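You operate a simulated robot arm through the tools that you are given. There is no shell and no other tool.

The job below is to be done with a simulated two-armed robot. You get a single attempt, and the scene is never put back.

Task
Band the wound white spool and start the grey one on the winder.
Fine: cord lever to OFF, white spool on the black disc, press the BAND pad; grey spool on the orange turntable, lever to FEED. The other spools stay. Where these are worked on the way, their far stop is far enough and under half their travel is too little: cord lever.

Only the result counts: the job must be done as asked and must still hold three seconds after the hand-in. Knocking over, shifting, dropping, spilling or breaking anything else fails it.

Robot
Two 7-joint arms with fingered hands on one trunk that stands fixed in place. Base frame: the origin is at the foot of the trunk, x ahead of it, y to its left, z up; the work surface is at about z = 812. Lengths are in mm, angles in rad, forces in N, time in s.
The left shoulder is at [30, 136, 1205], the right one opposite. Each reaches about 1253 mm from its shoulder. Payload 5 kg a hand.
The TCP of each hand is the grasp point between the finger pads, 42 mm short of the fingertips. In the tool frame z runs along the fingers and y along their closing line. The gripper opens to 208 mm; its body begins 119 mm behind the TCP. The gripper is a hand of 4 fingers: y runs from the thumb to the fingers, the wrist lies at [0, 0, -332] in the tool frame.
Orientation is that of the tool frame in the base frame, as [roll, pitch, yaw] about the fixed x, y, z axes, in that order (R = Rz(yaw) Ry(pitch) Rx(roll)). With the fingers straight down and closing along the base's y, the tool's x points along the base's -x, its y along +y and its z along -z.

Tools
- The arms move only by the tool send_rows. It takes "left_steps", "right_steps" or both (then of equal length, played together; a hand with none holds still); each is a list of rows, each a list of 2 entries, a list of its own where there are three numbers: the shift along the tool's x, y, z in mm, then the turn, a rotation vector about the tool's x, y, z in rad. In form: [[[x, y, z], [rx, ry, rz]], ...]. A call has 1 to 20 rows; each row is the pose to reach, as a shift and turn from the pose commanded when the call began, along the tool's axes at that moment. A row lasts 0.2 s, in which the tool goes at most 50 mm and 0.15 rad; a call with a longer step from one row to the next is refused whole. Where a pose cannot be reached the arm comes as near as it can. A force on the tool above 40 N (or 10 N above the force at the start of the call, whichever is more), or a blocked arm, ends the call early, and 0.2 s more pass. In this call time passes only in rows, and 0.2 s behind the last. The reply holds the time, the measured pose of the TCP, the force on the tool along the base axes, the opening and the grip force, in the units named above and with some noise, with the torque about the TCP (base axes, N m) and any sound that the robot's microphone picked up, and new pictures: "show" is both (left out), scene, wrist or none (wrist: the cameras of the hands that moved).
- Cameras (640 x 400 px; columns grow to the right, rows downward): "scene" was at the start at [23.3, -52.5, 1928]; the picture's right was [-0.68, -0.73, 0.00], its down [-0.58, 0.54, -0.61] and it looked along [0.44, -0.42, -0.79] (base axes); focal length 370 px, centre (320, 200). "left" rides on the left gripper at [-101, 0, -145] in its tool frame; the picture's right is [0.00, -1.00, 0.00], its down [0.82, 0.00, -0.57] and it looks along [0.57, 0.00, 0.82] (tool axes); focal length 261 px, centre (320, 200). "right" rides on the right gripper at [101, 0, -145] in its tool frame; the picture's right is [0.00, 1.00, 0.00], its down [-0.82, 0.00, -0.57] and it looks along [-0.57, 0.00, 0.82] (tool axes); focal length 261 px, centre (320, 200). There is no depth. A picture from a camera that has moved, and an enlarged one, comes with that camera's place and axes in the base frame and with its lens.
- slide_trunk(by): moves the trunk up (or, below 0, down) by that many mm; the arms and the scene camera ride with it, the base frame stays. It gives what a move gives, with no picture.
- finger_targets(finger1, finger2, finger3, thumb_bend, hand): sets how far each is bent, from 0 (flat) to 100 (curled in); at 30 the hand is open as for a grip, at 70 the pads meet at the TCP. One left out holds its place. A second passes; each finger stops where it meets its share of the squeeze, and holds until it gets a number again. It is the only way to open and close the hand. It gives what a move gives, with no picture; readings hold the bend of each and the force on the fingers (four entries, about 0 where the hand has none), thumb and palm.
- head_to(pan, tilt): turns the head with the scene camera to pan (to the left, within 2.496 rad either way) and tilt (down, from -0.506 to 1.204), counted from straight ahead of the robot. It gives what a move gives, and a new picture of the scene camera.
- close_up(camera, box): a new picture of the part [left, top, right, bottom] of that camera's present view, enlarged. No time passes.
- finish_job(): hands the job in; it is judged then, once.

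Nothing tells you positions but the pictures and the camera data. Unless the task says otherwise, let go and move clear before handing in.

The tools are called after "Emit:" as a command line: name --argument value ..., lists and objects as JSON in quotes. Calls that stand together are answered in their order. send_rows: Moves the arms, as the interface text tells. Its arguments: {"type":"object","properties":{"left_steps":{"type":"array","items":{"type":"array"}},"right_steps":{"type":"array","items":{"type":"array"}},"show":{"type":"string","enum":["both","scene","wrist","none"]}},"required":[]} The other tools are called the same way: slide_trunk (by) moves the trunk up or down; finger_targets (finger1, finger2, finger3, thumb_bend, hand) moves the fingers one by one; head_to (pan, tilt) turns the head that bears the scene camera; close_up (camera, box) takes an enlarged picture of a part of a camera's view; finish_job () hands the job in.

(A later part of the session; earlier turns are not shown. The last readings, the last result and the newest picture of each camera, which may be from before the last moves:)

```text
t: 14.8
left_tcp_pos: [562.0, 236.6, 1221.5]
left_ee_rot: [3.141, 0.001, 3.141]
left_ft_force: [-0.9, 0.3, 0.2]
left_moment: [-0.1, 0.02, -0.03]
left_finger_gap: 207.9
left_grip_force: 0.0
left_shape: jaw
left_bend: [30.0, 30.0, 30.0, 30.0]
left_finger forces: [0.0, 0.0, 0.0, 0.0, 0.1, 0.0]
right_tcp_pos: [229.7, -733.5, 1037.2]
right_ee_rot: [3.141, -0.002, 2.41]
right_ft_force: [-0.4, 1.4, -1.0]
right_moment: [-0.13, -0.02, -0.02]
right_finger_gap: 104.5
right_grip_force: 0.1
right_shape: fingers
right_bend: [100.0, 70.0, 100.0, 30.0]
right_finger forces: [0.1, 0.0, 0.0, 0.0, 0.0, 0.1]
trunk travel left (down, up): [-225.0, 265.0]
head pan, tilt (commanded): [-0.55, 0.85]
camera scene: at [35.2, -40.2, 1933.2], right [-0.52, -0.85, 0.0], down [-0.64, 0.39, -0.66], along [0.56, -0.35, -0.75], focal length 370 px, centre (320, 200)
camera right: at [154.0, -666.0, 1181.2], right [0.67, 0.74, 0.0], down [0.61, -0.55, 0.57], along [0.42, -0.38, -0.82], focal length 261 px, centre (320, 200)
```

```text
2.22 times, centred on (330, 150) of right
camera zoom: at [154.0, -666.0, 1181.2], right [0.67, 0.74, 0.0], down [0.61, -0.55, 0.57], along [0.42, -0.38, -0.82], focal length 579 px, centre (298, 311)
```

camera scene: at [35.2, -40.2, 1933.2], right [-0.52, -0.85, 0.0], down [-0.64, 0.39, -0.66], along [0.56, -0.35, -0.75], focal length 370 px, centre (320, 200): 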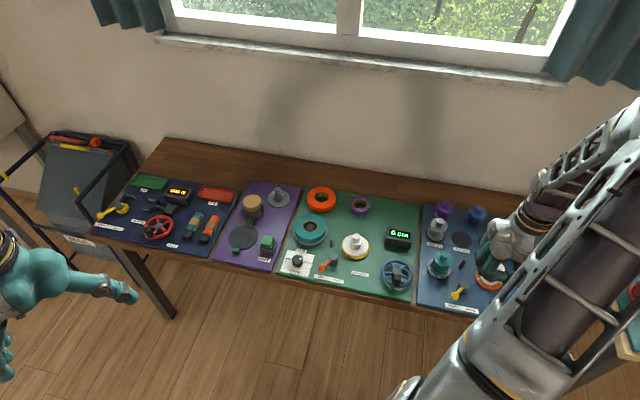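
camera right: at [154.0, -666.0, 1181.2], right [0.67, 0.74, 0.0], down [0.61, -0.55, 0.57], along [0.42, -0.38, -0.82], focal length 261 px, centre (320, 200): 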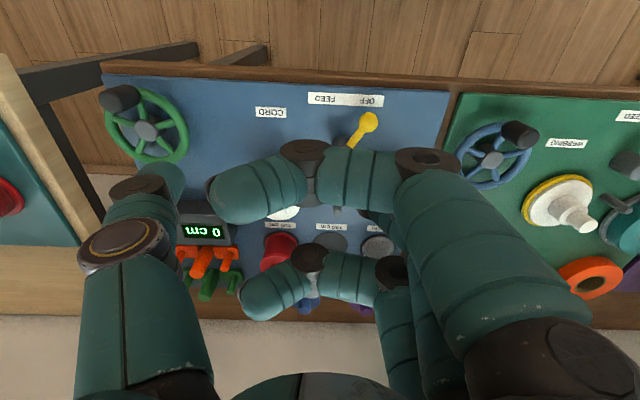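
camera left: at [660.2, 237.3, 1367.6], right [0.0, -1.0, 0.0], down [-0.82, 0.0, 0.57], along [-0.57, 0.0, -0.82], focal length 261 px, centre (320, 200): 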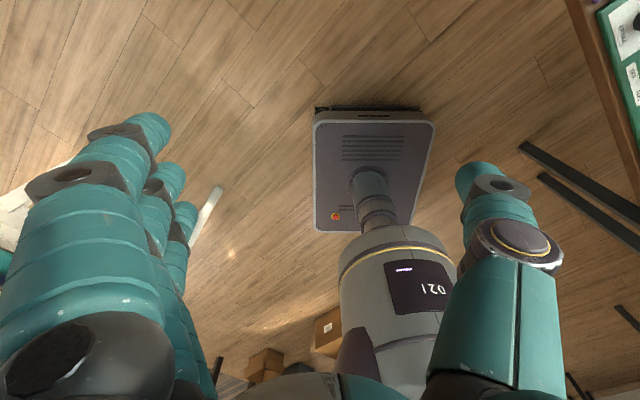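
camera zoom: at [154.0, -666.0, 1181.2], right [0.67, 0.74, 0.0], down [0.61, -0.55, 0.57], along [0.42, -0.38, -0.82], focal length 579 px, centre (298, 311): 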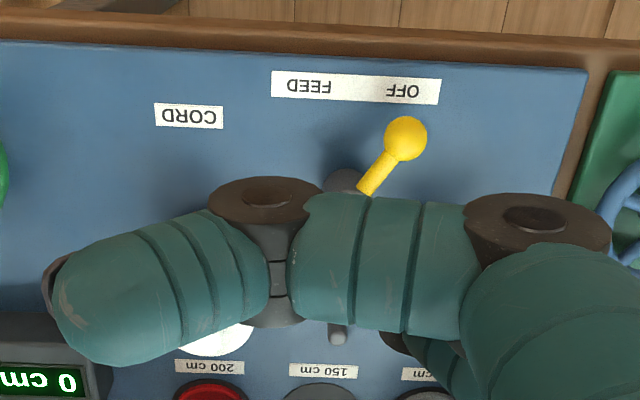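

Lever is at OFF (ball now near (277, -693)). Next I open the right hand to a medium width and move above the white spool at about (269, -851), squaring the hand to the bench (which runs at 45°).

Emit:
finger_targets --hand "right" --finger1 40 --finger2 40 --finger3 40 --thumb_bend 40

Emit:
send_rows --right_steps '[[[-36, -20, 12], [0, 0, 0.018]], [[-72, -40, 24], [0, 0, 0.036]], [[-108, -61, 37], [0, 0, 0.054]]]'

Emit:
close_up --camera "right" --box '[180, 80, 460, 320]'

Emit:
close_up --camera "scene" --box '[400, 190, 560, 320]'

```text
t: 15.8
left_tcp_pos: [562.0, 233.9, 1222.3]
left_ee_rot: [3.141, -0.001, 3.141]
left_ft_force: [-0.8, -0.1, 0.7]
left_moment: [0.0, -0.02, 0.01]
left_finger_gap: 208.0
left_grip_force: 0.0
left_shape: jaw
left_bend: [30.0, 30.0, 30.0, 30.0]
left_finger forces: [0.0, 0.0, 0.0, 0.0, 0.0, 0.1]
right_tcp_pos: [228.7, -734.7, 1035.6]
right_ee_rot: [-3.14, 0.0, 2.409]
right_ft_force: [0.5, -0.2, -0.1]
right_moment: [-0.02, 0.02, -0.02]
right_finger_gap: 172.7
right_grip_force: 0.0
right_shape: fingers
right_bend: [40.0, 40.0, 40.0, 40.0]
right_finger forces: [0.0, 0.1, 0.0, 0.0, 0.1, 0.0]
trunk travel left (down, up): [-225.0, 265.0]
head pan, tilt (commanded): [-0.55, 0.85]
```

```text
t: 16.6
left_tcp_pos: [562.3, 231.7, 1220.8]
left_ee_rot: [3.141, -0.001, 3.139]
left_ft_force: [0.4, -1.0, -0.7]
left_moment: [0.17, 0.09, 0.0]
left_finger_gap: 208.2
left_grip_force: 0.0
left_shape: jaw
left_bend: [30.0, 30.0, 30.0, 30.0]
left_finger forces: [0.0, 0.1, 0.0, 0.0, 0.1, 0.0]
right_tcp_pos: [269.0, -854.5, 996.1]
right_ee_rot: [-3.141, -0.001, 2.354]
right_ft_force: [1.3, -0.6, -0.8]
right_moment: [0.14, 0.02, -0.03]
right_finger_gap: 172.9
right_grip_force: 0.2
right_shape: fingers
right_bend: [40.0, 40.0, 40.0, 40.0]
right_finger forces: [0.0, 0.0, 0.1, 0.0, 0.0, 0.0]
trunk travel left (down, up): [-225.0, 265.0]
head pan, tilt (commanded): [-0.55, 0.85]
camera scene: at [36.7, -45.0, 1932.9], right [-0.52, -0.85, 0.0], down [-0.64, 0.39, -0.66], along [0.56, -0.34, -0.75], focal length 370 px, centre (320, 200)
camera right: at [198.9, -783.8, 1141.4], right [0.71, 0.7, 0.0], down [0.58, -0.59, 0.57], along [0.4, -0.41, -0.82], focal length 261 px, centre (320, 200)
```

scene: 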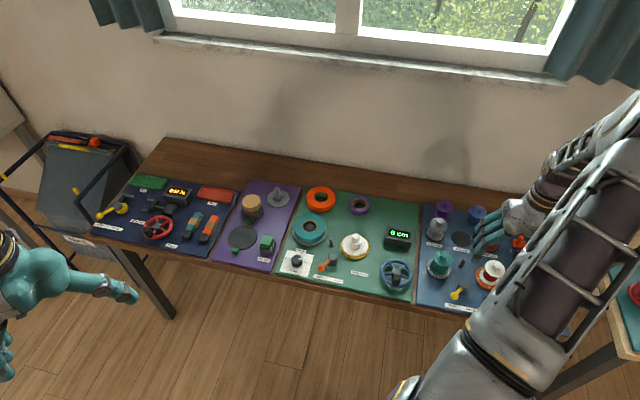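
right: 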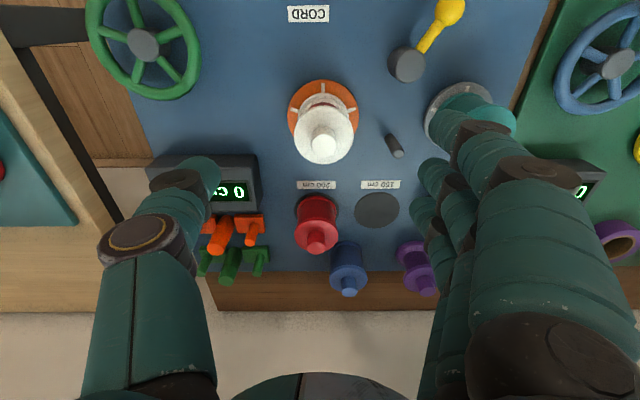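

```text
1.67 times, centred on (320, 200) of right
camera zoom: at [198.9, -783.8, 1141.4], right [0.71, 0.7, 0.0], down [0.58, -0.59, 0.57], along [0.4, -0.41, -0.82], focal length 434 px, centre (320, 200)
```

zoom: 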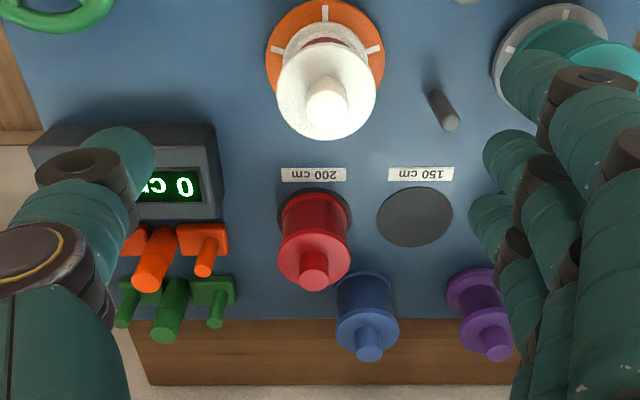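

```text
3.08 times, centred on (480, 255) of scene
camera zoom: at [36.7, -45.0, 1932.9], right [-0.52, -0.85, 0.0], down [-0.64, 0.39, -0.66], along [0.56, -0.34, -0.75], focal length 1137 px, centre (-172, 31)
```

zoom: 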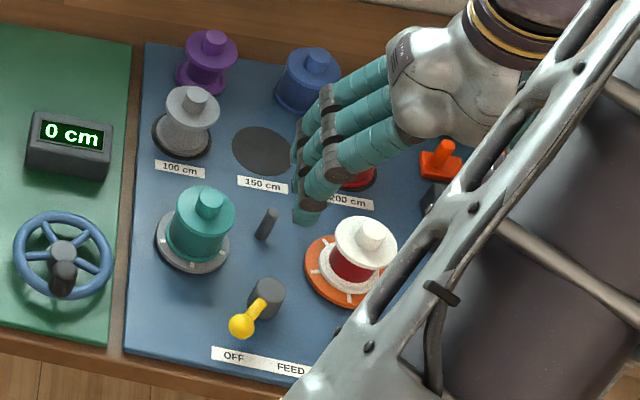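

White spool axis is at about (270, -851), knob top near z=910, top flange near z=885, radius about 30. I'll check how the thumb and middle finger look when partly closed, before descending.

Emit:
finger_targets --hand "right" --finger2 60 --thumb_bend 60

Emit:
close_up --camera "right" --box '[0, 0, 640, 400]'

Emit:
close_up --camera "scene" --box '[440, 180, 560, 300]'

```text
t: 17.6
left_tcp_pos: [561.7, 234.2, 1221.0]
left_ee_rot: [-3.14, 0.0, 3.139]
left_ft_force: [-0.2, -0.2, 0.0]
left_moment: [0.03, 0.0, -0.01]
left_finger_gap: 208.0
left_grip_force: 0.0
left_shape: jaw
left_bend: [30.0, 30.0, 30.0, 30.0]
left_finger forces: [0.0, 0.1, 0.0, 0.1, 0.0, 0.0]
right_tcp_pos: [269.7, -854.4, 999.0]
right_ee_rot: [-3.141, 0.001, 2.355]
right_ft_force: [-0.6, 0.7, 0.2]
right_moment: [0.03, -0.01, 0.02]
right_finger_gap: 121.2
right_grip_force: 0.0
right_shape: fingers
right_bend: [40.0, 60.0, 40.0, 60.0]
right_finger forces: [0.0, 0.0, 0.0, 0.0, 0.1, 0.0]
trunk travel left (down, up): [-225.0, 265.0]
head pan, tilt (commanded): [-0.55, 0.85]
```

```text
1.00 times, centred on (320, 200) of right (not enlarged: the box is as wide or as high as the picture)
camera zoom: at [198.4, -782.1, 1143.2], right [0.71, 0.7, 0.0], down [0.58, -0.58, 0.57], along [0.4, -0.41, -0.82], focal length 261 px, centre (320, 200)
```

zoom: 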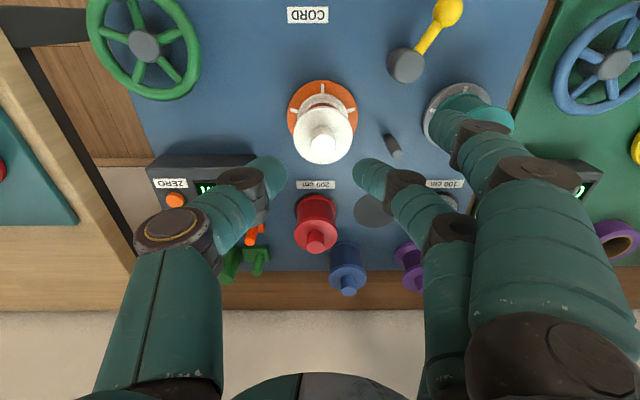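

```text
3.33 times, centred on (500, 240) of scene
camera zoom: at [35.6, -42.6, 1933.1], right [-0.52, -0.85, 0.0], down [-0.64, 0.39, -0.66], along [0.56, -0.34, -0.75], focal length 1232 px, centre (-280, 67)
```

zoom: 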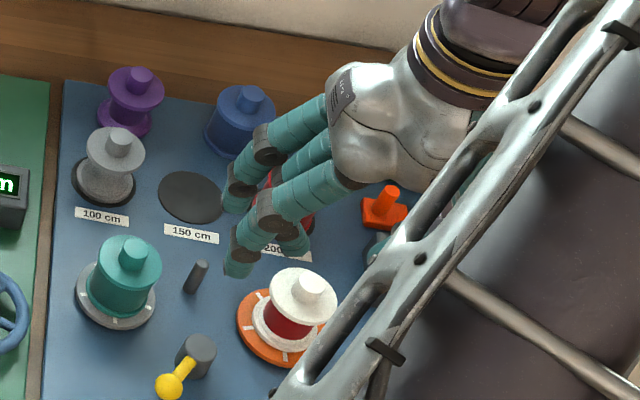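

At bend 60 the tips point inward at about 38 mm below the TCP, ideal for pinching the spool's knob. I'll set a slightly wider pinch, align over the knob and lower to TCP z≈937.

Emit:
finger_targets --hand "right" --finger2 54 --thumb_bend 54

Emit:
send_rows --right_steps '[[[2, 4, 20], [0, 0, 0]], [[2, 4, 40], [0, 0, 0]], [[2, 4, 50], [0, 0, 0]]]'

Emit:
close_up --camera "right" --box '[220, 80, 420, 240]'

Emit:
close_up --camera "scene" --box '[440, 200, 560, 300]'

```text
t: 18.6
left_tcp_pos: [561.0, 234.5, 1221.3]
left_ee_rot: [-3.14, 0.0, -3.141]
left_ft_force: [-0.3, 0.5, -0.7]
left_moment: [0.01, 0.03, -0.02]
left_finger_gap: 207.9
left_grip_force: 0.0
left_shape: jaw
left_bend: [30.0, 30.0, 30.0, 30.0]
left_finger forces: [0.1, 0.0, 0.1, 0.0, 0.0, 0.0]
right_tcp_pos: [269.9, -853.7, 999.9]
right_ee_rot: [3.141, -0.001, 2.354]
right_ft_force: [0.9, 0.0, 0.3]
right_moment: [0.02, -0.01, 0.04]
right_finger_gap: 135.2
right_grip_force: 0.0
right_shape: fingers
right_bend: [40.0, 54.0, 40.0, 54.0]
right_finger forces: [0.0, 0.0, 0.0, 0.0, 0.0, 0.0]
trunk travel left (down, up): [-225.0, 265.0]
head pan, tilt (commanded): [-0.55, 0.85]
```

```text
t: 19.4
left_tcp_pos: [561.5, 234.1, 1221.3]
left_ee_rot: [3.142, 0.0, -3.141]
left_ft_force: [0.4, -0.7, 0.7]
left_moment: [0.04, 0.06, -0.01]
left_finger_gap: 208.2
left_grip_force: 0.1
left_shape: jaw
left_bend: [30.0, 30.0, 30.0, 30.0]
left_finger forces: [0.1, 0.1, 0.0, 0.0, 0.0, 0.1]
right_tcp_pos: [270.2, -848.1, 948.5]
right_ee_rot: [3.14, -0.001, 2.354]
right_ft_force: [1.3, -0.2, 0.3]
right_moment: [0.0, 0.05, -0.01]
right_finger_gap: 135.4
right_grip_force: 0.1
right_shape: fingers
right_bend: [40.0, 54.0, 40.0, 54.0]
right_finger forces: [0.0, 0.0, 0.0, 0.0, 0.1, 0.0]
trunk travel left (down, up): [-225.0, 265.0]
head pan, tilt (commanded): [-0.55, 0.85]
camera scene: at [35.7, -42.3, 1933.1], right [-0.52, -0.85, 0.0], down [-0.64, 0.39, -0.66], along [0.56, -0.34, -0.75], focal length 370 px, centre (320, 200)
camera right: at [199.6, -777.3, 1092.5], right [0.71, 0.7, 0.0], down [0.58, -0.58, 0.57], along [0.4, -0.41, -0.82], focal length 261 px, centre (320, 200)
```

scene: 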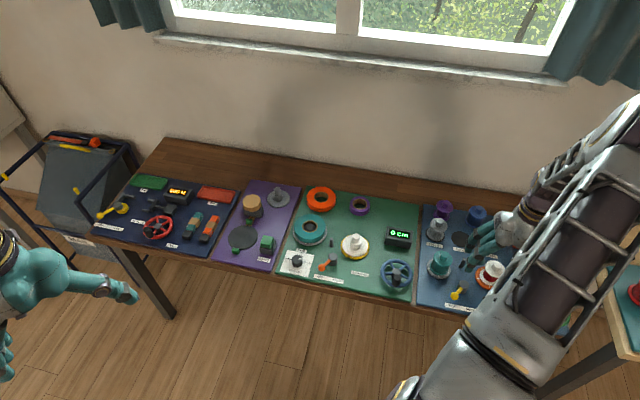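
right: 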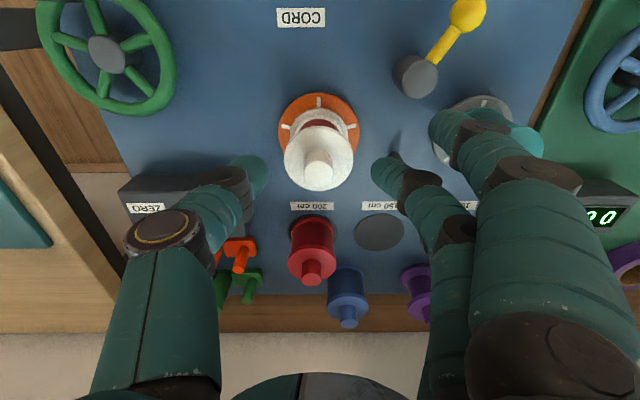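

```text
2.50 times, centred on (320, 160) of right
camera zoom: at [199.6, -777.3, 1092.5], right [0.71, 0.7, 0.0], down [0.58, -0.58, 0.57], along [0.4, -0.41, -0.82], focal length 652 px, centre (320, 300)
```

zoom: 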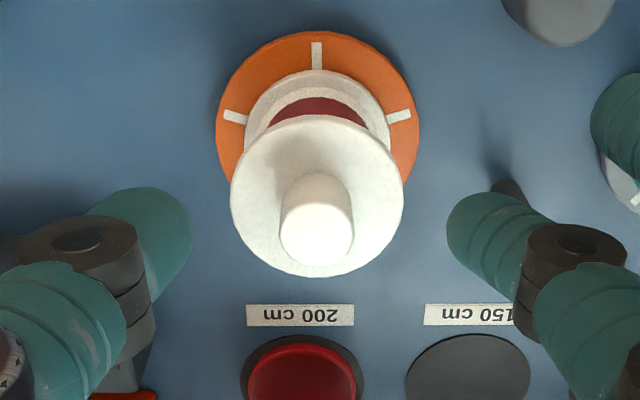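

```text
4.00 times, centred on (500, 250) of scene
camera zoom: at [35.7, -42.3, 1933.1], right [-0.52, -0.85, 0.0], down [-0.64, 0.39, -0.66], along [0.56, -0.34, -0.75], focal length 1478 px, centre (-400, 0)
```

zoom: 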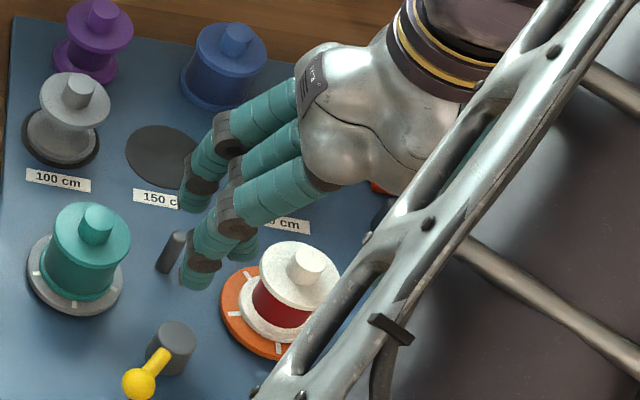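

Alignment is good: knob centred between thumb and middle finger. Lowering 10 mm and closing the pinch on the knob.

Emit:
send_rows --right_steps '[[[0, 0, 10], [0, 0, 0]]]' --show "none"

Emit:
finger_targets --hand "right" --finger2 75 --thumb_bend 75

Emit:
close_up --camera "right" --box '[220, 80, 420, 240]'

Emit:
close_up --camera "scene" --box '[440, 200, 560, 300]'

```text
t: 19.8
left_tcp_pos: [563.2, 234.3, 1221.3]
left_ee_rot: [-3.14, 0.0, 3.141]
left_ft_force: [0.7, -0.4, -0.1]
left_moment: [0.05, 0.0, 0.0]
left_finger_gap: 207.6
left_grip_force: 0.0
left_shape: jaw
left_bend: [30.0, 30.0, 30.0, 30.0]
left_finger forces: [0.0, 0.0, 0.0, 0.1, 0.0, 0.0]
right_tcp_pos: [269.9, -848.6, 937.7]
right_ee_rot: [-3.141, 0.001, 2.354]
right_ft_force: [0.1, 0.5, 1.3]
right_moment: [0.05, 0.0, 0.04]
right_finger_gap: 135.6
right_grip_force: 0.0
right_shape: fingers
right_bend: [40.0, 54.0, 40.0, 54.0]
right_finger forces: [0.1, 0.0, 0.1, 0.1, 0.0, 0.1]
trunk travel left (down, up): [-225.0, 265.0]
head pan, tilt (commanded): [-0.55, 0.85]
```

```text
t: 20.8
left_tcp_pos: [561.8, 234.4, 1221.4]
left_ee_rot: [3.141, 0.0, -3.141]
left_ft_force: [0.2, -0.3, 0.3]
left_moment: [0.0, 0.03, 0.0]
left_finger_gap: 208.0
left_grip_force: 0.0
left_shape: jaw
left_bend: [30.0, 30.0, 30.0, 30.0]
left_finger forces: [0.0, 0.0, 0.0, 0.1, 0.1, 0.1]
right_tcp_pos: [271.3, -848.3, 939.0]
right_ee_rot: [-3.14, 0.0, 2.354]
right_ft_force: [1.2, 1.9, 0.7]
right_moment: [0.09, -0.12, 0.02]
right_finger_gap: 96.6
right_grip_force: 10.9
right_shape: fingers
right_bend: [40.0, 61.0, 40.0, 71.0]
right_finger forces: [0.0, 11.8, 0.1, 0.0, 10.5, 0.1]
trunk travel left (down, up): [-225.0, 265.0]
head pan, tilt (commanded): [-0.55, 0.85]
```

```text
2.50 times, centred on (320, 160) of right
camera zoom: at [199.8, -777.1, 1082.4], right [0.71, 0.7, 0.0], down [0.58, -0.58, 0.57], along [0.4, -0.41, -0.82], focal length 652 px, centre (320, 300)
```

zoom: 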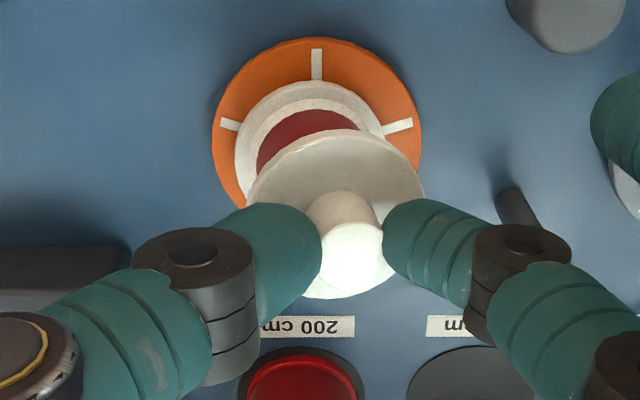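

```text
4.00 times, centred on (500, 250) of scene
camera zoom: at [35.6, -41.9, 1933.1], right [-0.52, -0.85, 0.0], down [-0.64, 0.39, -0.66], along [0.56, -0.34, -0.75], focal length 1478 px, centre (-400, 0)
```

zoom: 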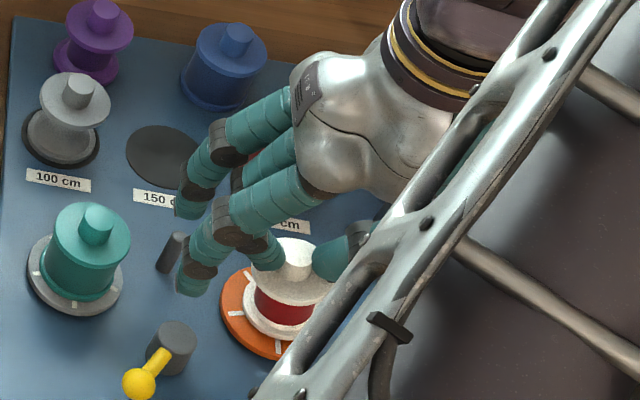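

The pinch pushed the knob about 10 mm toward the fingers and tilted the spool, since the thumb closed further than the finger. I'll re-centre by backing the thumb to 66 and letting the finger close against it.

Emit:
finger_targets --hand "right" --finger2 72 --thumb_bend 65

Emit:
close_up --camera "right" --box '[220, 80, 420, 240]'

Emit:
close_up --camera "scene" --box '[440, 200, 560, 300]'

```text
t: 21.8
left_tcp_pos: [561.3, 233.4, 1222.1]
left_ee_rot: [3.141, -0.002, -3.141]
left_ft_force: [0.1, 0.3, -1.0]
left_moment: [-0.03, -0.04, 0.0]
left_finger_gap: 207.8
left_grip_force: 0.2
left_shape: jaw
left_bend: [30.0, 30.0, 30.0, 30.0]
left_finger forces: [0.1, 0.1, 0.0, 0.0, 0.1, 0.0]
right_tcp_pos: [271.1, -849.3, 938.8]
right_ee_rot: [3.141, -0.001, 2.355]
right_ft_force: [0.4, 0.0, 2.0]
right_moment: [-0.05, 0.07, 0.05]
right_finger_gap: 112.1
right_grip_force: 5.1
right_shape: fingers
right_bend: [40.0, 68.0, 40.0, 64.0]
right_finger forces: [0.0, 5.0, 0.0, 0.1, 4.8, 0.1]
trunk travel left (down, up): [-225.0, 265.0]
head pan, tilt (commanded): [-0.55, 0.85]
```

```text
2.50 times, centred on (320, 160) of right
camera zoom: at [199.4, -777.4, 1082.6], right [0.71, 0.7, 0.0], down [0.58, -0.58, 0.57], along [0.4, -0.41, -0.82], focal length 652 px, centre (320, 300)
```

zoom: 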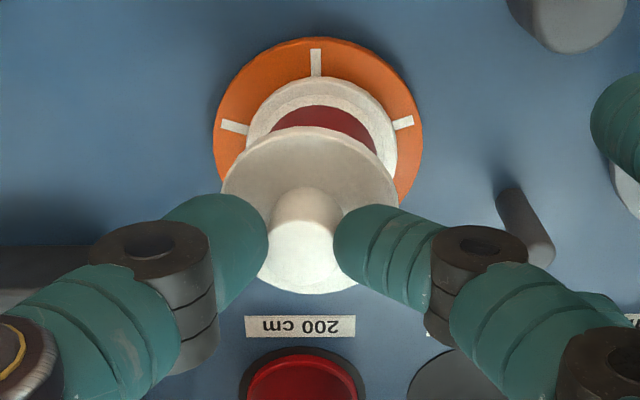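

```text
4.00 times, centred on (500, 250) of scene
camera zoom: at [35.1, -42.1, 1933.1], right [-0.52, -0.85, 0.0], down [-0.64, 0.39, -0.66], along [0.56, -0.34, -0.75], focal length 1478 px, centre (-400, 0)
```

zoom: 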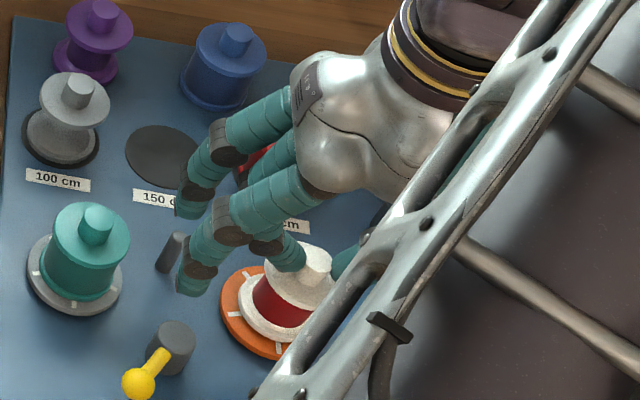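

Nearly upright now, slightly leaning toward the thumb. I'll bring the thumb to 67 with the finger closing firmly.

Emit:
finger_targets --hand "right" --finger2 73 --thumb_bend 68

Emit:
close_up --camera "right" --box '[220, 80, 420, 240]'

```text
t: 22.8
left_tcp_pos: [561.1, 233.5, 1221.9]
left_ee_rot: [3.141, 0.0, 3.14]
left_ft_force: [0.3, -0.2, -0.5]
left_moment: [-0.01, 0.0, -0.01]
left_finger_gap: 207.9
left_grip_force: 0.0
left_shape: jaw
left_bend: [30.0, 30.0, 30.0, 30.0]
left_finger forces: [0.0, 0.0, 0.1, 0.0, 0.1, 0.0]
right_tcp_pos: [270.2, -849.0, 937.7]
right_ee_rot: [3.141, 0.0, 2.355]
right_ft_force: [-0.1, 0.1, -1.0]
right_moment: [-0.01, 0.01, -0.01]
right_finger_gap: 110.0
right_grip_force: 7.6
right_shape: fingers
right_bend: [40.0, 68.0, 40.0, 66.0]
right_finger forces: [0.0, 8.0, 0.0, 0.1, 8.1, 0.0]
trunk travel left (down, up): [-225.0, 265.0]
head pan, tilt (commanded): [-0.55, 0.85]
```

```text
2.50 times, centred on (320, 160) of right
camera zoom: at [199.6, -777.4, 1082.4], right [0.71, 0.7, 0.0], down [0.58, -0.58, 0.57], along [0.4, -0.41, -0.82], focal length 652 px, centre (320, 300)
```

zoom: 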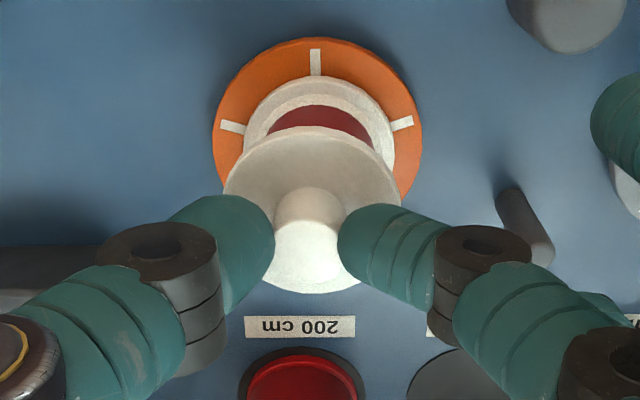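

Emit:
finger_targets --hand "right" --finger2 77 --thumb_bend 73

Emit:
close_up --camera "right" --box '[220, 80, 420, 240]'

```text
t: 23.8
left_tcp_pos: [561.9, 234.3, 1221.8]
left_ee_rot: [-3.141, 0.0, -3.141]
left_ft_force: [0.4, 0.6, 0.1]
left_moment: [0.02, -0.01, 0.04]
left_finger_gap: 208.0
left_grip_force: 0.0
left_shape: jaw
left_bend: [30.0, 30.0, 30.0, 30.0]
left_finger forces: [0.1, 0.0, 0.1, 0.0, 0.0, 0.0]
right_tcp_pos: [270.9, -848.7, 938.0]
right_ee_rot: [3.14, 0.001, 2.354]
right_ft_force: [-1.6, 0.1, 3.2]
right_moment: [0.11, -0.1, 0.02]
right_finger_gap: 101.7
right_grip_force: 11.8
right_shape: fingers
right_bend: [40.0, 63.0, 40.0, 69.0]
right_finger forces: [0.0, 11.5, 0.1, 0.1, 11.9, 0.0]
trunk travel left (down, up): [-225.0, 265.0]
head pan, tilt (commanded): [-0.55, 0.85]
```

```text
2.50 times, centred on (320, 160) of right
camera zoom: at [200.3, -777.3, 1082.7], right [0.71, 0.7, 0.0], down [0.58, -0.58, 0.57], along [0.4, -0.41, -0.82], focal length 652 px, centre (320, 300)
```

zoom: 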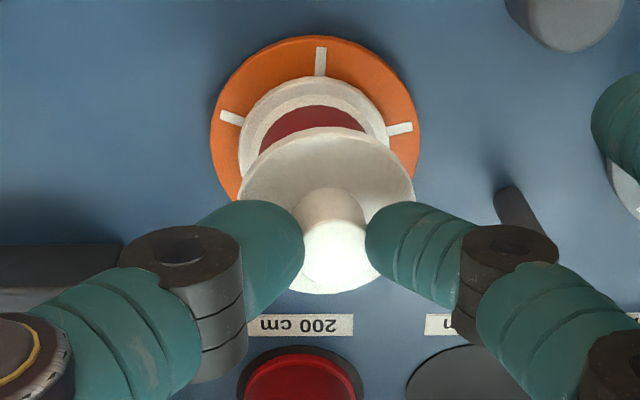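

Emit:
finger_targets --hand "right" --finger2 77 --thumb_bend 69.5

Emit:
close_up --camera "right" --box '[220, 80, 420, 240]'

```text
t: 24.8
left_tcp_pos: [562.0, 233.4, 1221.5]
left_ee_rot: [-3.141, -0.001, 3.142]
left_ft_force: [0.0, 1.1, 0.0]
left_moment: [-0.03, -0.01, -0.03]
left_finger_gap: 207.9
left_grip_force: 0.1
left_shape: jaw
left_bend: [30.0, 30.0, 30.0, 30.0]
left_finger forces: [0.0, 0.0, 0.0, 0.0, 0.0, 0.0]
right_tcp_pos: [270.8, -847.7, 939.6]
right_ee_rot: [-3.141, 0.0, 2.354]
right_ft_force: [0.3, -0.8, 0.1]
right_moment: [-0.03, 0.04, -0.02]
right_finger_gap: 104.8
right_grip_force: 6.3
right_shape: fingers
right_bend: [40.0, 66.0, 40.0, 68.0]
right_finger forces: [0.0, 6.6, 0.1, 0.0, 6.7, 0.0]
trunk travel left (down, up): [-225.0, 265.0]
head pan, tilt (commanded): [-0.55, 0.85]
```

```text
2.50 times, centred on (320, 160) of right
camera zoom: at [199.7, -777.3, 1082.4], right [0.71, 0.7, 0.0], down [0.58, -0.58, 0.57], along [0.4, -0.41, -0.82], focal length 652 px, centre (320, 300)
```

zoom: 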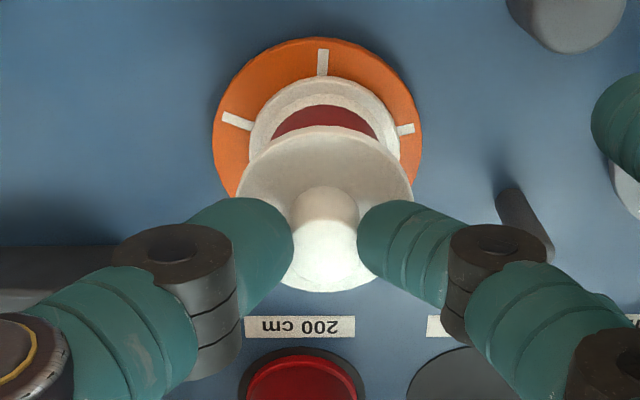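

The spool is upright and centred now with about 6.6 N grip. Test lift by 25 mm.

Emit:
send_rows --right_steps '[[[0, 0, -5], [0, 0, 0]], [[0, 0, -10], [0, 0, 0]], [[0, 0, -17], [0, 0, 0]], [[0, 0, -25], [0, 0, 0]]]' --show "wrist"

Emit:
close_up --camera "scene" --box '[440, 200, 560, 300]'

```text
t: 25.8
left_tcp_pos: [561.2, 235.8, 1220.8]
left_ee_rot: [3.142, 0.0, -3.141]
left_ft_force: [-0.3, 0.5, -0.5]
left_moment: [-0.04, -0.02, 0.01]
left_finger_gap: 208.1
left_grip_force: 0.0
left_shape: jaw
left_bend: [30.0, 30.0, 30.0, 30.0]
left_finger forces: [0.0, 0.0, 0.1, 0.0, 0.1, 0.0]
right_tcp_pos: [269.8, -847.8, 964.1]
right_ee_rot: [3.14, 0.0, 2.354]
right_ft_force: [-0.5, -0.3, -0.8]
right_moment: [0.0, 0.02, 0.0]
right_finger_gap: 104.8
right_grip_force: 6.7
right_shape: fingers
right_bend: [40.0, 66.0, 40.0, 68.0]
right_finger forces: [0.0, 6.7, 0.1, 0.1, 6.7, 0.0]
trunk travel left (down, up): [-225.0, 265.0]
head pan, tilt (commanded): [-0.55, 0.85]
camera right: at [199.1, -776.9, 1108.0], right [0.71, 0.7, 0.0], down [0.58, -0.58, 0.57], along [0.4, -0.41, -0.82], focal length 261 px, centre (320, 200)
```

right: 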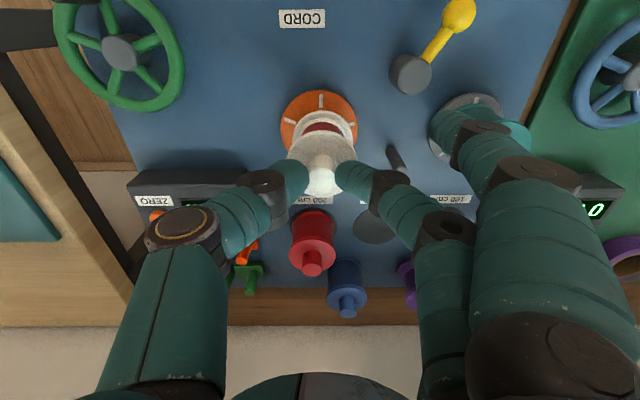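

```text
4.00 times, centred on (500, 250) of scene
camera zoom: at [35.4, -41.8, 1933.1], right [-0.52, -0.85, 0.0], down [-0.64, 0.39, -0.66], along [0.56, -0.34, -0.75], focal length 1478 px, centre (-400, 0)
```

zoom: 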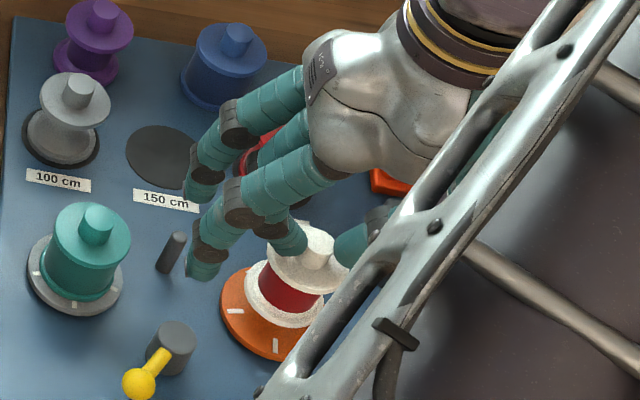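

The white spool is off the turntable and hanging straight. I'll lift it to travel height and start moving along the bench toward the banding disc near (860, -216).

Emit:
send_rows --right_steps '[[[0, 0, -25], [0, 0, 0]], [[0, 0, -55], [0, 0, 0]], [[0, 0, -85], [0, 0, 0]], [[0, 5, -110], [0, 0, 0]], [[0, 18, -116], [0, 0, 0]], [[1, 38, -116], [0, 0, 0]], [[2, 65, -116], [0, 0, 0]], [[4, 95, -116], [0, 0, 0]], [[5, 125, -116], [0, 0, 0]], [[6, 155, -116], [0, 0, 0]], [[7, 185, -116], [0, 0, 0]], [[8, 215, -116], [0, 0, 0]], [[9, 245, -116], [0, 0, 0]], [[10, 275, -116], [0, 0, 0]], [[11, 305, -116], [0, 0, 0]], [[12, 335, -116], [0, 0, 0]], [[13, 362, -116], [0, 0, 0]], [[14, 384, -116], [0, 0, 0]], [[15, 398, -116], [0, 0, 0]], [[15, 405, -116], [0, 0, 0]]]'

```text
t: 30.0
left_tcp_pos: [561.8, 234.1, 1222.1]
left_ee_rot: [3.141, 0.0, -3.141]
left_ft_force: [-0.3, -0.3, 0.1]
left_moment: [-0.01, -0.01, 0.01]
left_finger_gap: 207.8
left_grip_force: 0.0
left_shape: jaw
left_bend: [30.0, 30.0, 30.0, 30.0]
left_finger forces: [0.0, 0.0, 0.0, 0.1, 0.0, 0.0]
right_tcp_pos: [547.7, -552.6, 1079.6]
right_ee_rot: [3.141, 0.0, 2.353]
right_ft_force: [0.4, 0.7, 0.3]
right_moment: [0.0, -0.03, -0.03]
right_finger_gap: 104.8
right_grip_force: 6.8
right_shape: fingers
right_bend: [40.0, 66.0, 40.0, 68.0]
right_finger forces: [0.0, 6.7, 0.0, 0.1, 6.6, 0.0]
trunk travel left (down, up): [-225.0, 265.0]
head pan, tilt (commanded): [-0.55, 0.85]
camera scene: at [35.8, -42.0, 1933.1], right [-0.52, -0.85, 0.0], down [-0.64, 0.39, -0.66], along [0.56, -0.34, -0.75], focal length 370 px, centre (320, 200)
camera right: at [476.2, -481.2, 1223.9], right [0.71, 0.7, 0.0], down [0.58, -0.58, 0.57], along [0.4, -0.41, -0.82], focal length 261 px, centre (320, 200)
```

scene: 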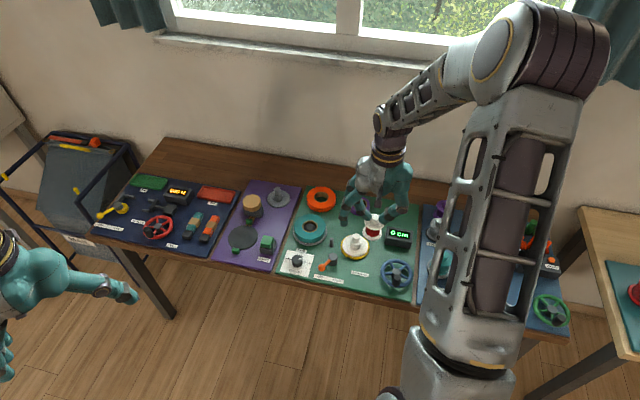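
right: 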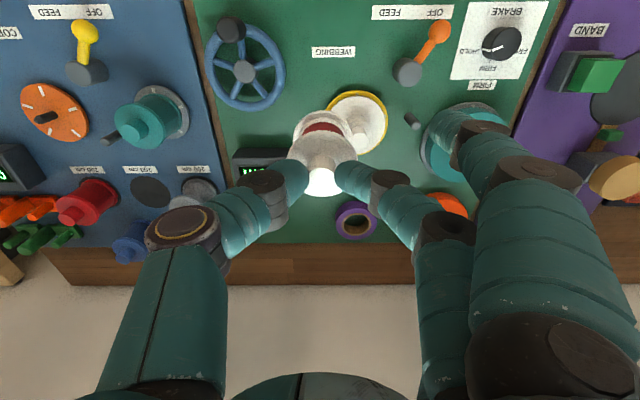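

The move is going well. The empty turntable shows a dark centre feature, so I'll zoom on it and on the banding station from here.

Emit:
close_up --camera "right" --box '[0, 60, 120, 160]'

Emit:
close_up --camera "right" --box '[520, 20, 640, 220]'

Emit:
close_up --camera "scene" --box '[330, 180, 430, 260]'

```text
4.00 times, centred on (60, 110) of right
camera zoom: at [476.2, -481.2, 1223.9], right [0.71, 0.7, 0.0], down [0.58, -0.58, 0.57], along [0.4, -0.41, -0.82], focal length 1043 px, centre (1360, 560)
```

zoom: 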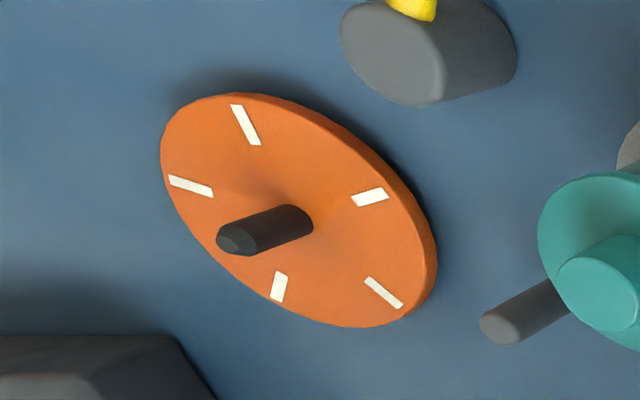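

```text
2.00 times, centred on (580, 120) of right
camera zoom: at [476.2, -481.2, 1223.9], right [0.71, 0.7, 0.0], down [0.58, -0.58, 0.57], along [0.4, -0.41, -0.82], focal length 521 px, centre (-200, 360)
```

zoom: 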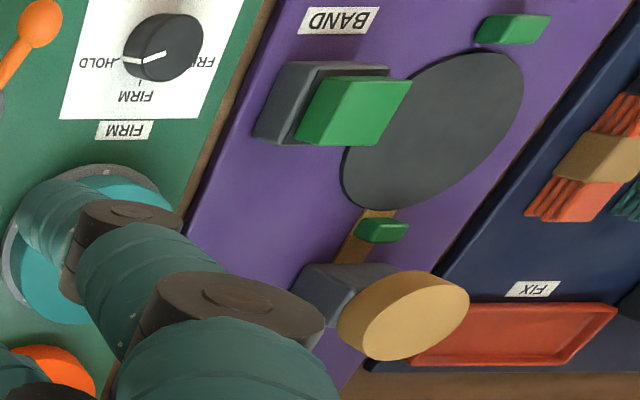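

```text
5.00 times, centred on (380, 220) of scene
camera zoom: at [35.8, -42.0, 1933.1], right [-0.52, -0.85, 0.0], down [-0.64, 0.39, -0.66], along [0.56, -0.34, -0.75], focal length 1848 px, centre (20, 100)
```

zoom: 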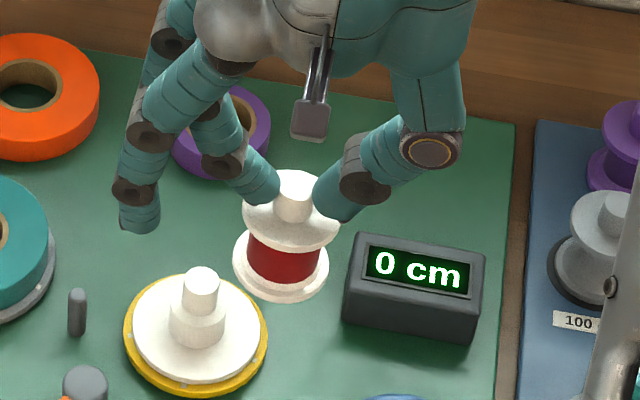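

The turntable has a central peg, so the grey spool must be lowered with its bore on it. Continuing to the banding disc, which both views put at about (857, -216).

Emit:
send_rows --right_steps '[[[0, 8, 0], [0, 0, 0]], [[1, 24, 0], [0, 0, 0]], [[2, 48, 0], [0, 0, 0]], [[4, 78, 0], [0, 0, 0]], [[5, 108, 0], [0, 0, 0]], [[7, 138, 0], [0, 0, 0]], [[8, 168, 0], [0, 0, 0]], [[10, 198, 0], [0, 0, 0]], [[11, 228, 0], [0, 0, 0]], [[12, 258, 0], [0, 0, 0]], [[13, 288, 0], [0, 0, 0]], [[15, 318, 0], [0, 0, 0]], [[16, 348, 0], [0, 0, 0]], [[17, 378, 0], [0, 0, 0]], [[18, 405, 0], [0, 0, 0]], [[19, 428, 0], [0, 0, 0]], [[20, 444, 0], [0, 0, 0]], [[20, 453, 0], [0, 0, 0]], [[20, 457, 0], [0, 0, 0]]]'

Emit:
close_up --camera "right" --box '[200, 20, 440, 220]'

Emit:
close_up --camera "scene" --box '[190, 170, 310, 280]'

```text
t: 34.0
left_tcp_pos: [561.4, 234.4, 1221.4]
left_ee_rot: [-3.141, 0.001, -3.141]
left_ft_force: [-1.5, 1.1, -0.1]
left_moment: [0.0, 0.0, -0.03]
left_finger_gap: 208.0
left_grip_force: 0.1
left_shape: jaw
left_bend: [30.0, 30.0, 30.0, 30.0]
left_finger forces: [0.0, 0.1, 0.0, 0.0, 0.1, 0.0]
right_tcp_pos: [855.8, -214.4, 1079.3]
right_ee_rot: [3.141, 0.0, 2.356]
right_ft_force: [-0.4, -0.7, -1.5]
right_moment: [0.03, 0.01, 0.0]
right_finger_gap: 105.1
right_grip_force: 6.2
right_shape: fingers
right_bend: [40.0, 66.0, 40.0, 68.0]
right_finger forces: [0.0, 6.7, 0.1, 0.1, 6.6, 0.1]
trunk travel left (down, up): [-225.0, 265.0]
head pan, tilt (commanded): [-0.55, 0.85]
camera scene: at [35.7, -41.8, 1933.1], right [-0.52, -0.85, 0.0], down [-0.64, 0.39, -0.66], along [0.56, -0.34, -0.75], focal length 370 px, centre (320, 200)
camera right: at [785.4, -143.7, 1223.8], right [0.71, 0.7, 0.0], down [0.58, -0.58, 0.57], along [0.4, -0.41, -0.82], focal length 261 px, centre (320, 200)
```

scene: 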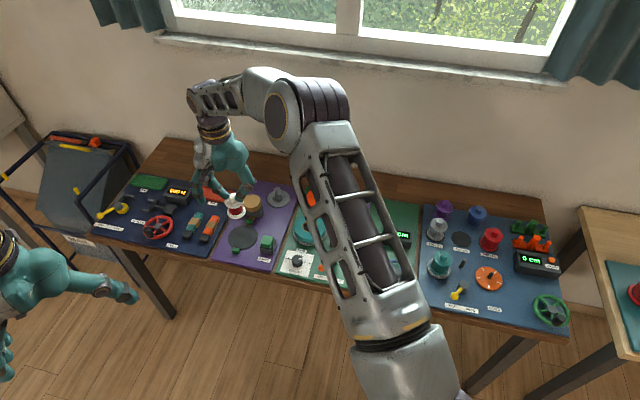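
right: 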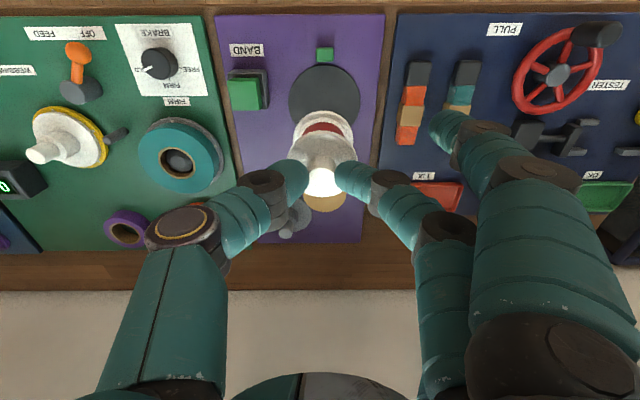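

```text
2.00 times, centred on (320, 120) of right
camera zoom: at [785.4, -143.7, 1223.8], right [0.71, 0.7, 0.0], down [0.58, -0.58, 0.57], along [0.4, -0.41, -0.82], focal length 521 px, centre (320, 360)
```

zoom: 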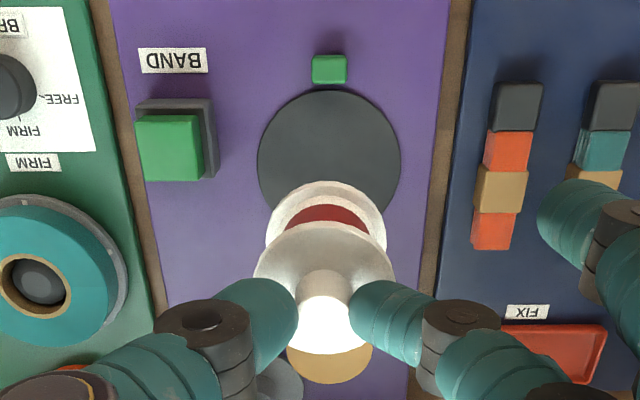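

```text
3.64 times, centred on (250, 225) of scene
camera zoom: at [35.7, -41.8, 1933.1], right [-0.52, -0.85, 0.0], down [-0.64, 0.39, -0.66], along [0.56, -0.34, -0.75], focal length 1344 px, centre (574, 109)
```

zoom: 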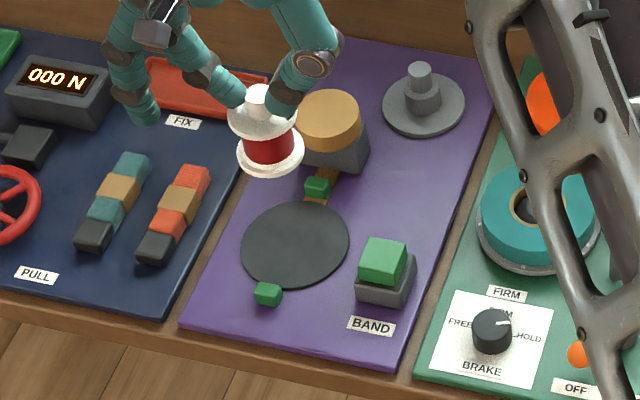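

The spool hangs just about over the disc. I'll shift slightly and descend 90 mm, then re-measure.

Emit:
send_rows --right_steps '[[[0, 1, 15], [0, 0, 0]], [[-1, 2, 40], [0, 0, 0]], [[-1.5, 3, 65], [0, 0, 0]], [[-1.5, 4, 82], [0, 0, 0]], [[-1.5, 4, 90], [0, 0, 0]]]' --show "wrist"

Emit:
close_up --camera "right" --box '[200, 20, 440, 220]'

Emit:
close_up --camera "scene" --box '[190, 170, 310, 280]'

```text
t: 35.2
left_tcp_pos: [562.4, 234.5, 1221.7]
left_ee_rot: [-3.141, 0.0, -3.141]
left_ft_force: [0.0, -0.2, -0.4]
left_moment: [0.0, -0.01, 0.0]
left_finger_gap: 207.7
left_grip_force: 0.1
left_shape: jaw
left_bend: [30.0, 30.0, 30.0, 30.0]
left_finger forces: [0.0, 0.1, 0.0, 0.1, 0.1, 0.0]
right_tcp_pos: [860.7, -213.0, 988.9]
right_ee_rot: [3.141, -0.001, 2.356]
right_ft_force: [0.5, 0.3, -0.4]
right_moment: [0.02, 0.01, -0.01]
right_finger_gap: 104.8
right_grip_force: 6.1
right_shape: fingers
right_bend: [40.0, 66.0, 40.0, 68.0]
right_finger forces: [0.0, 6.7, 0.0, 0.0, 6.6, 0.0]
trunk travel left (down, up): [-225.0, 265.0]
head pan, tilt (commanded): [-0.55, 0.85]
camera right: at [789.7, -142.0, 1133.1], right [0.71, 0.7, 0.0], down [0.58, -0.58, 0.57], along [0.4, -0.41, -0.82], focal length 261 px, centre (320, 200)
```

right: 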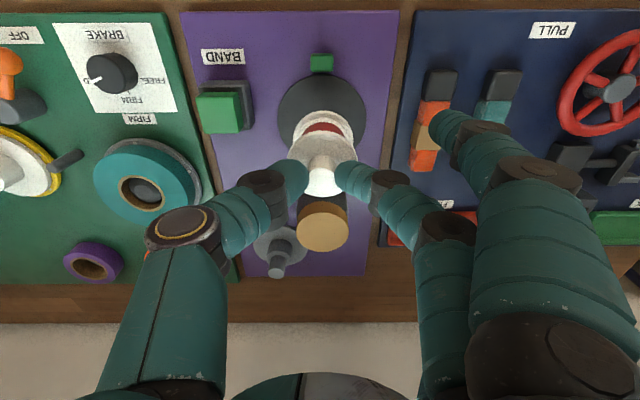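

```text
2.00 times, centred on (320, 120) of right
camera zoom: at [789.7, -142.0, 1133.1], right [0.71, 0.7, 0.0], down [0.58, -0.58, 0.57], along [0.4, -0.41, -0.82], focal length 521 px, centre (320, 360)
```

zoom: 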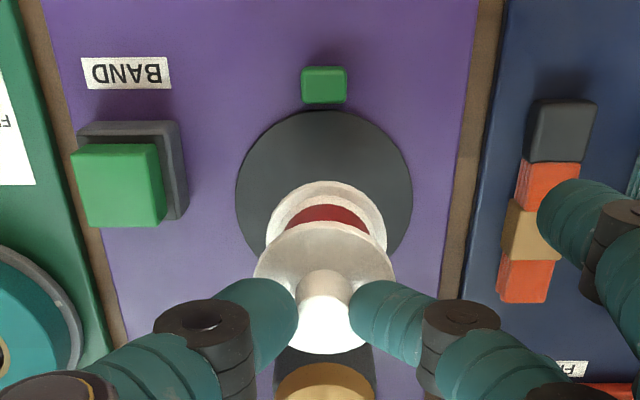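

```text
3.64 times, centred on (250, 225) of scene
camera zoom: at [35.9, -42.0, 1933.1], right [-0.52, -0.85, 0.0], down [-0.64, 0.39, -0.66], along [0.56, -0.34, -0.75], focal length 1344 px, centre (574, 109)
```

zoom: 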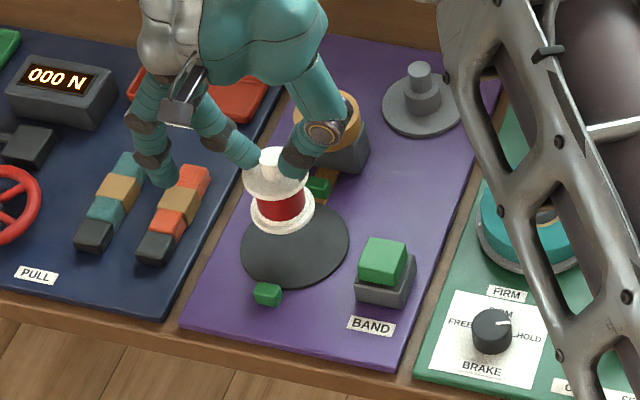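

Nearly aligned; I'll shift 2 mm and lower most of the way, then finish in small steps watching the force.

Emit:
send_rows --right_steps '[[[-1, 0, 15], [0, 0, 0]], [[-2, 0, 30], [0, 0, 0]], [[-2, 0, 40], [0, 0, 0]], [[-2, 0, 45], [0, 0, 0]]]' --show "wrist"

Emit:
close_up --camera "right" --box '[200, 20, 440, 220]'

Emit:
close_up --camera "scene" --box '[210, 190, 290, 270]'

```text
t: 36.2
left_tcp_pos: [561.5, 234.2, 1221.4]
left_ee_rot: [-3.141, -0.001, -3.141]
left_ft_force: [-0.1, 0.7, -0.2]
left_moment: [0.0, 0.02, 0.01]
left_finger_gap: 208.2
left_grip_force: 0.0
left_shape: jaw
left_bend: [30.0, 30.0, 30.0, 30.0]
left_finger forces: [0.0, 0.0, 0.0, 0.0, 0.1, 0.0]
right_tcp_pos: [861.9, -215.3, 944.1]
right_ee_rot: [-3.141, 0.0, 2.355]
right_ft_force: [-0.5, -0.3, -1.1]
right_moment: [0.0, 0.02, -0.01]
right_finger_gap: 105.0
right_grip_force: 6.6
right_shape: fingers
right_bend: [40.0, 66.0, 40.0, 68.0]
right_finger forces: [0.0, 6.7, 0.0, 0.1, 6.6, 0.0]
trunk travel left (down, up): [-225.0, 265.0]
head pan, tilt (commanded): [-0.55, 0.85]
camera right: at [790.7, -144.2, 1088.4], right [0.71, 0.7, 0.0], down [0.58, -0.58, 0.57], along [0.4, -0.41, -0.82], focal length 261 px, centre (320, 200)
```

right: 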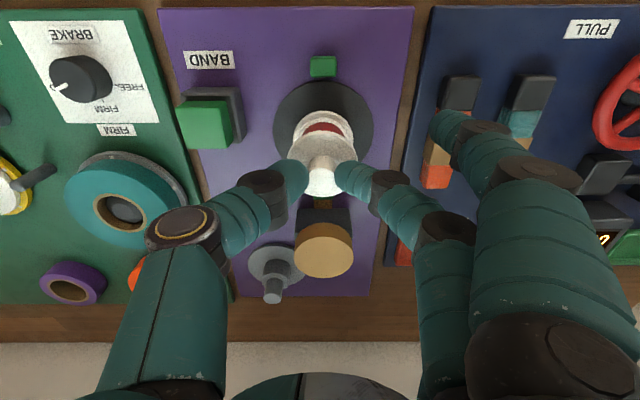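

```text
2.00 times, centred on (320, 120) of right
camera zoom: at [790.7, -144.2, 1088.4], right [0.71, 0.7, 0.0], down [0.58, -0.58, 0.57], along [0.4, -0.41, -0.82], focal length 521 px, centre (320, 360)
```

zoom: 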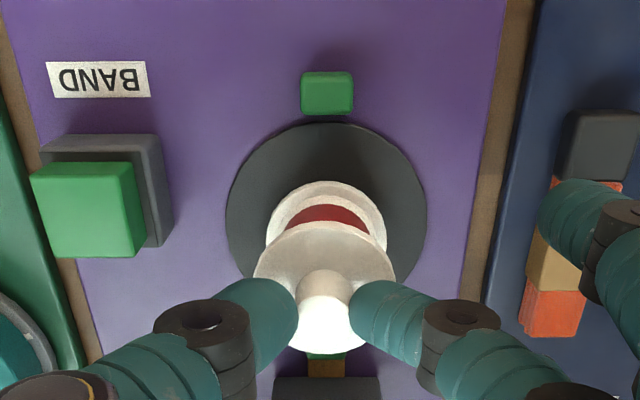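

```text
5.00 times, centred on (250, 230) of scene
camera zoom: at [36.0, -41.9, 1933.1], right [-0.52, -0.85, 0.0], down [-0.64, 0.39, -0.66], along [0.56, -0.34, -0.75], focal length 1848 px, centre (670, 50)
```

zoom: 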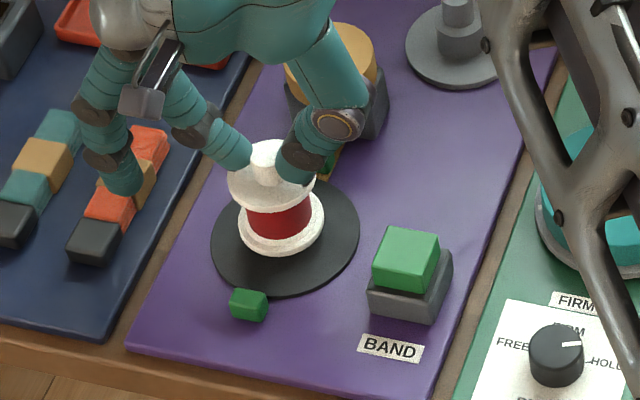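

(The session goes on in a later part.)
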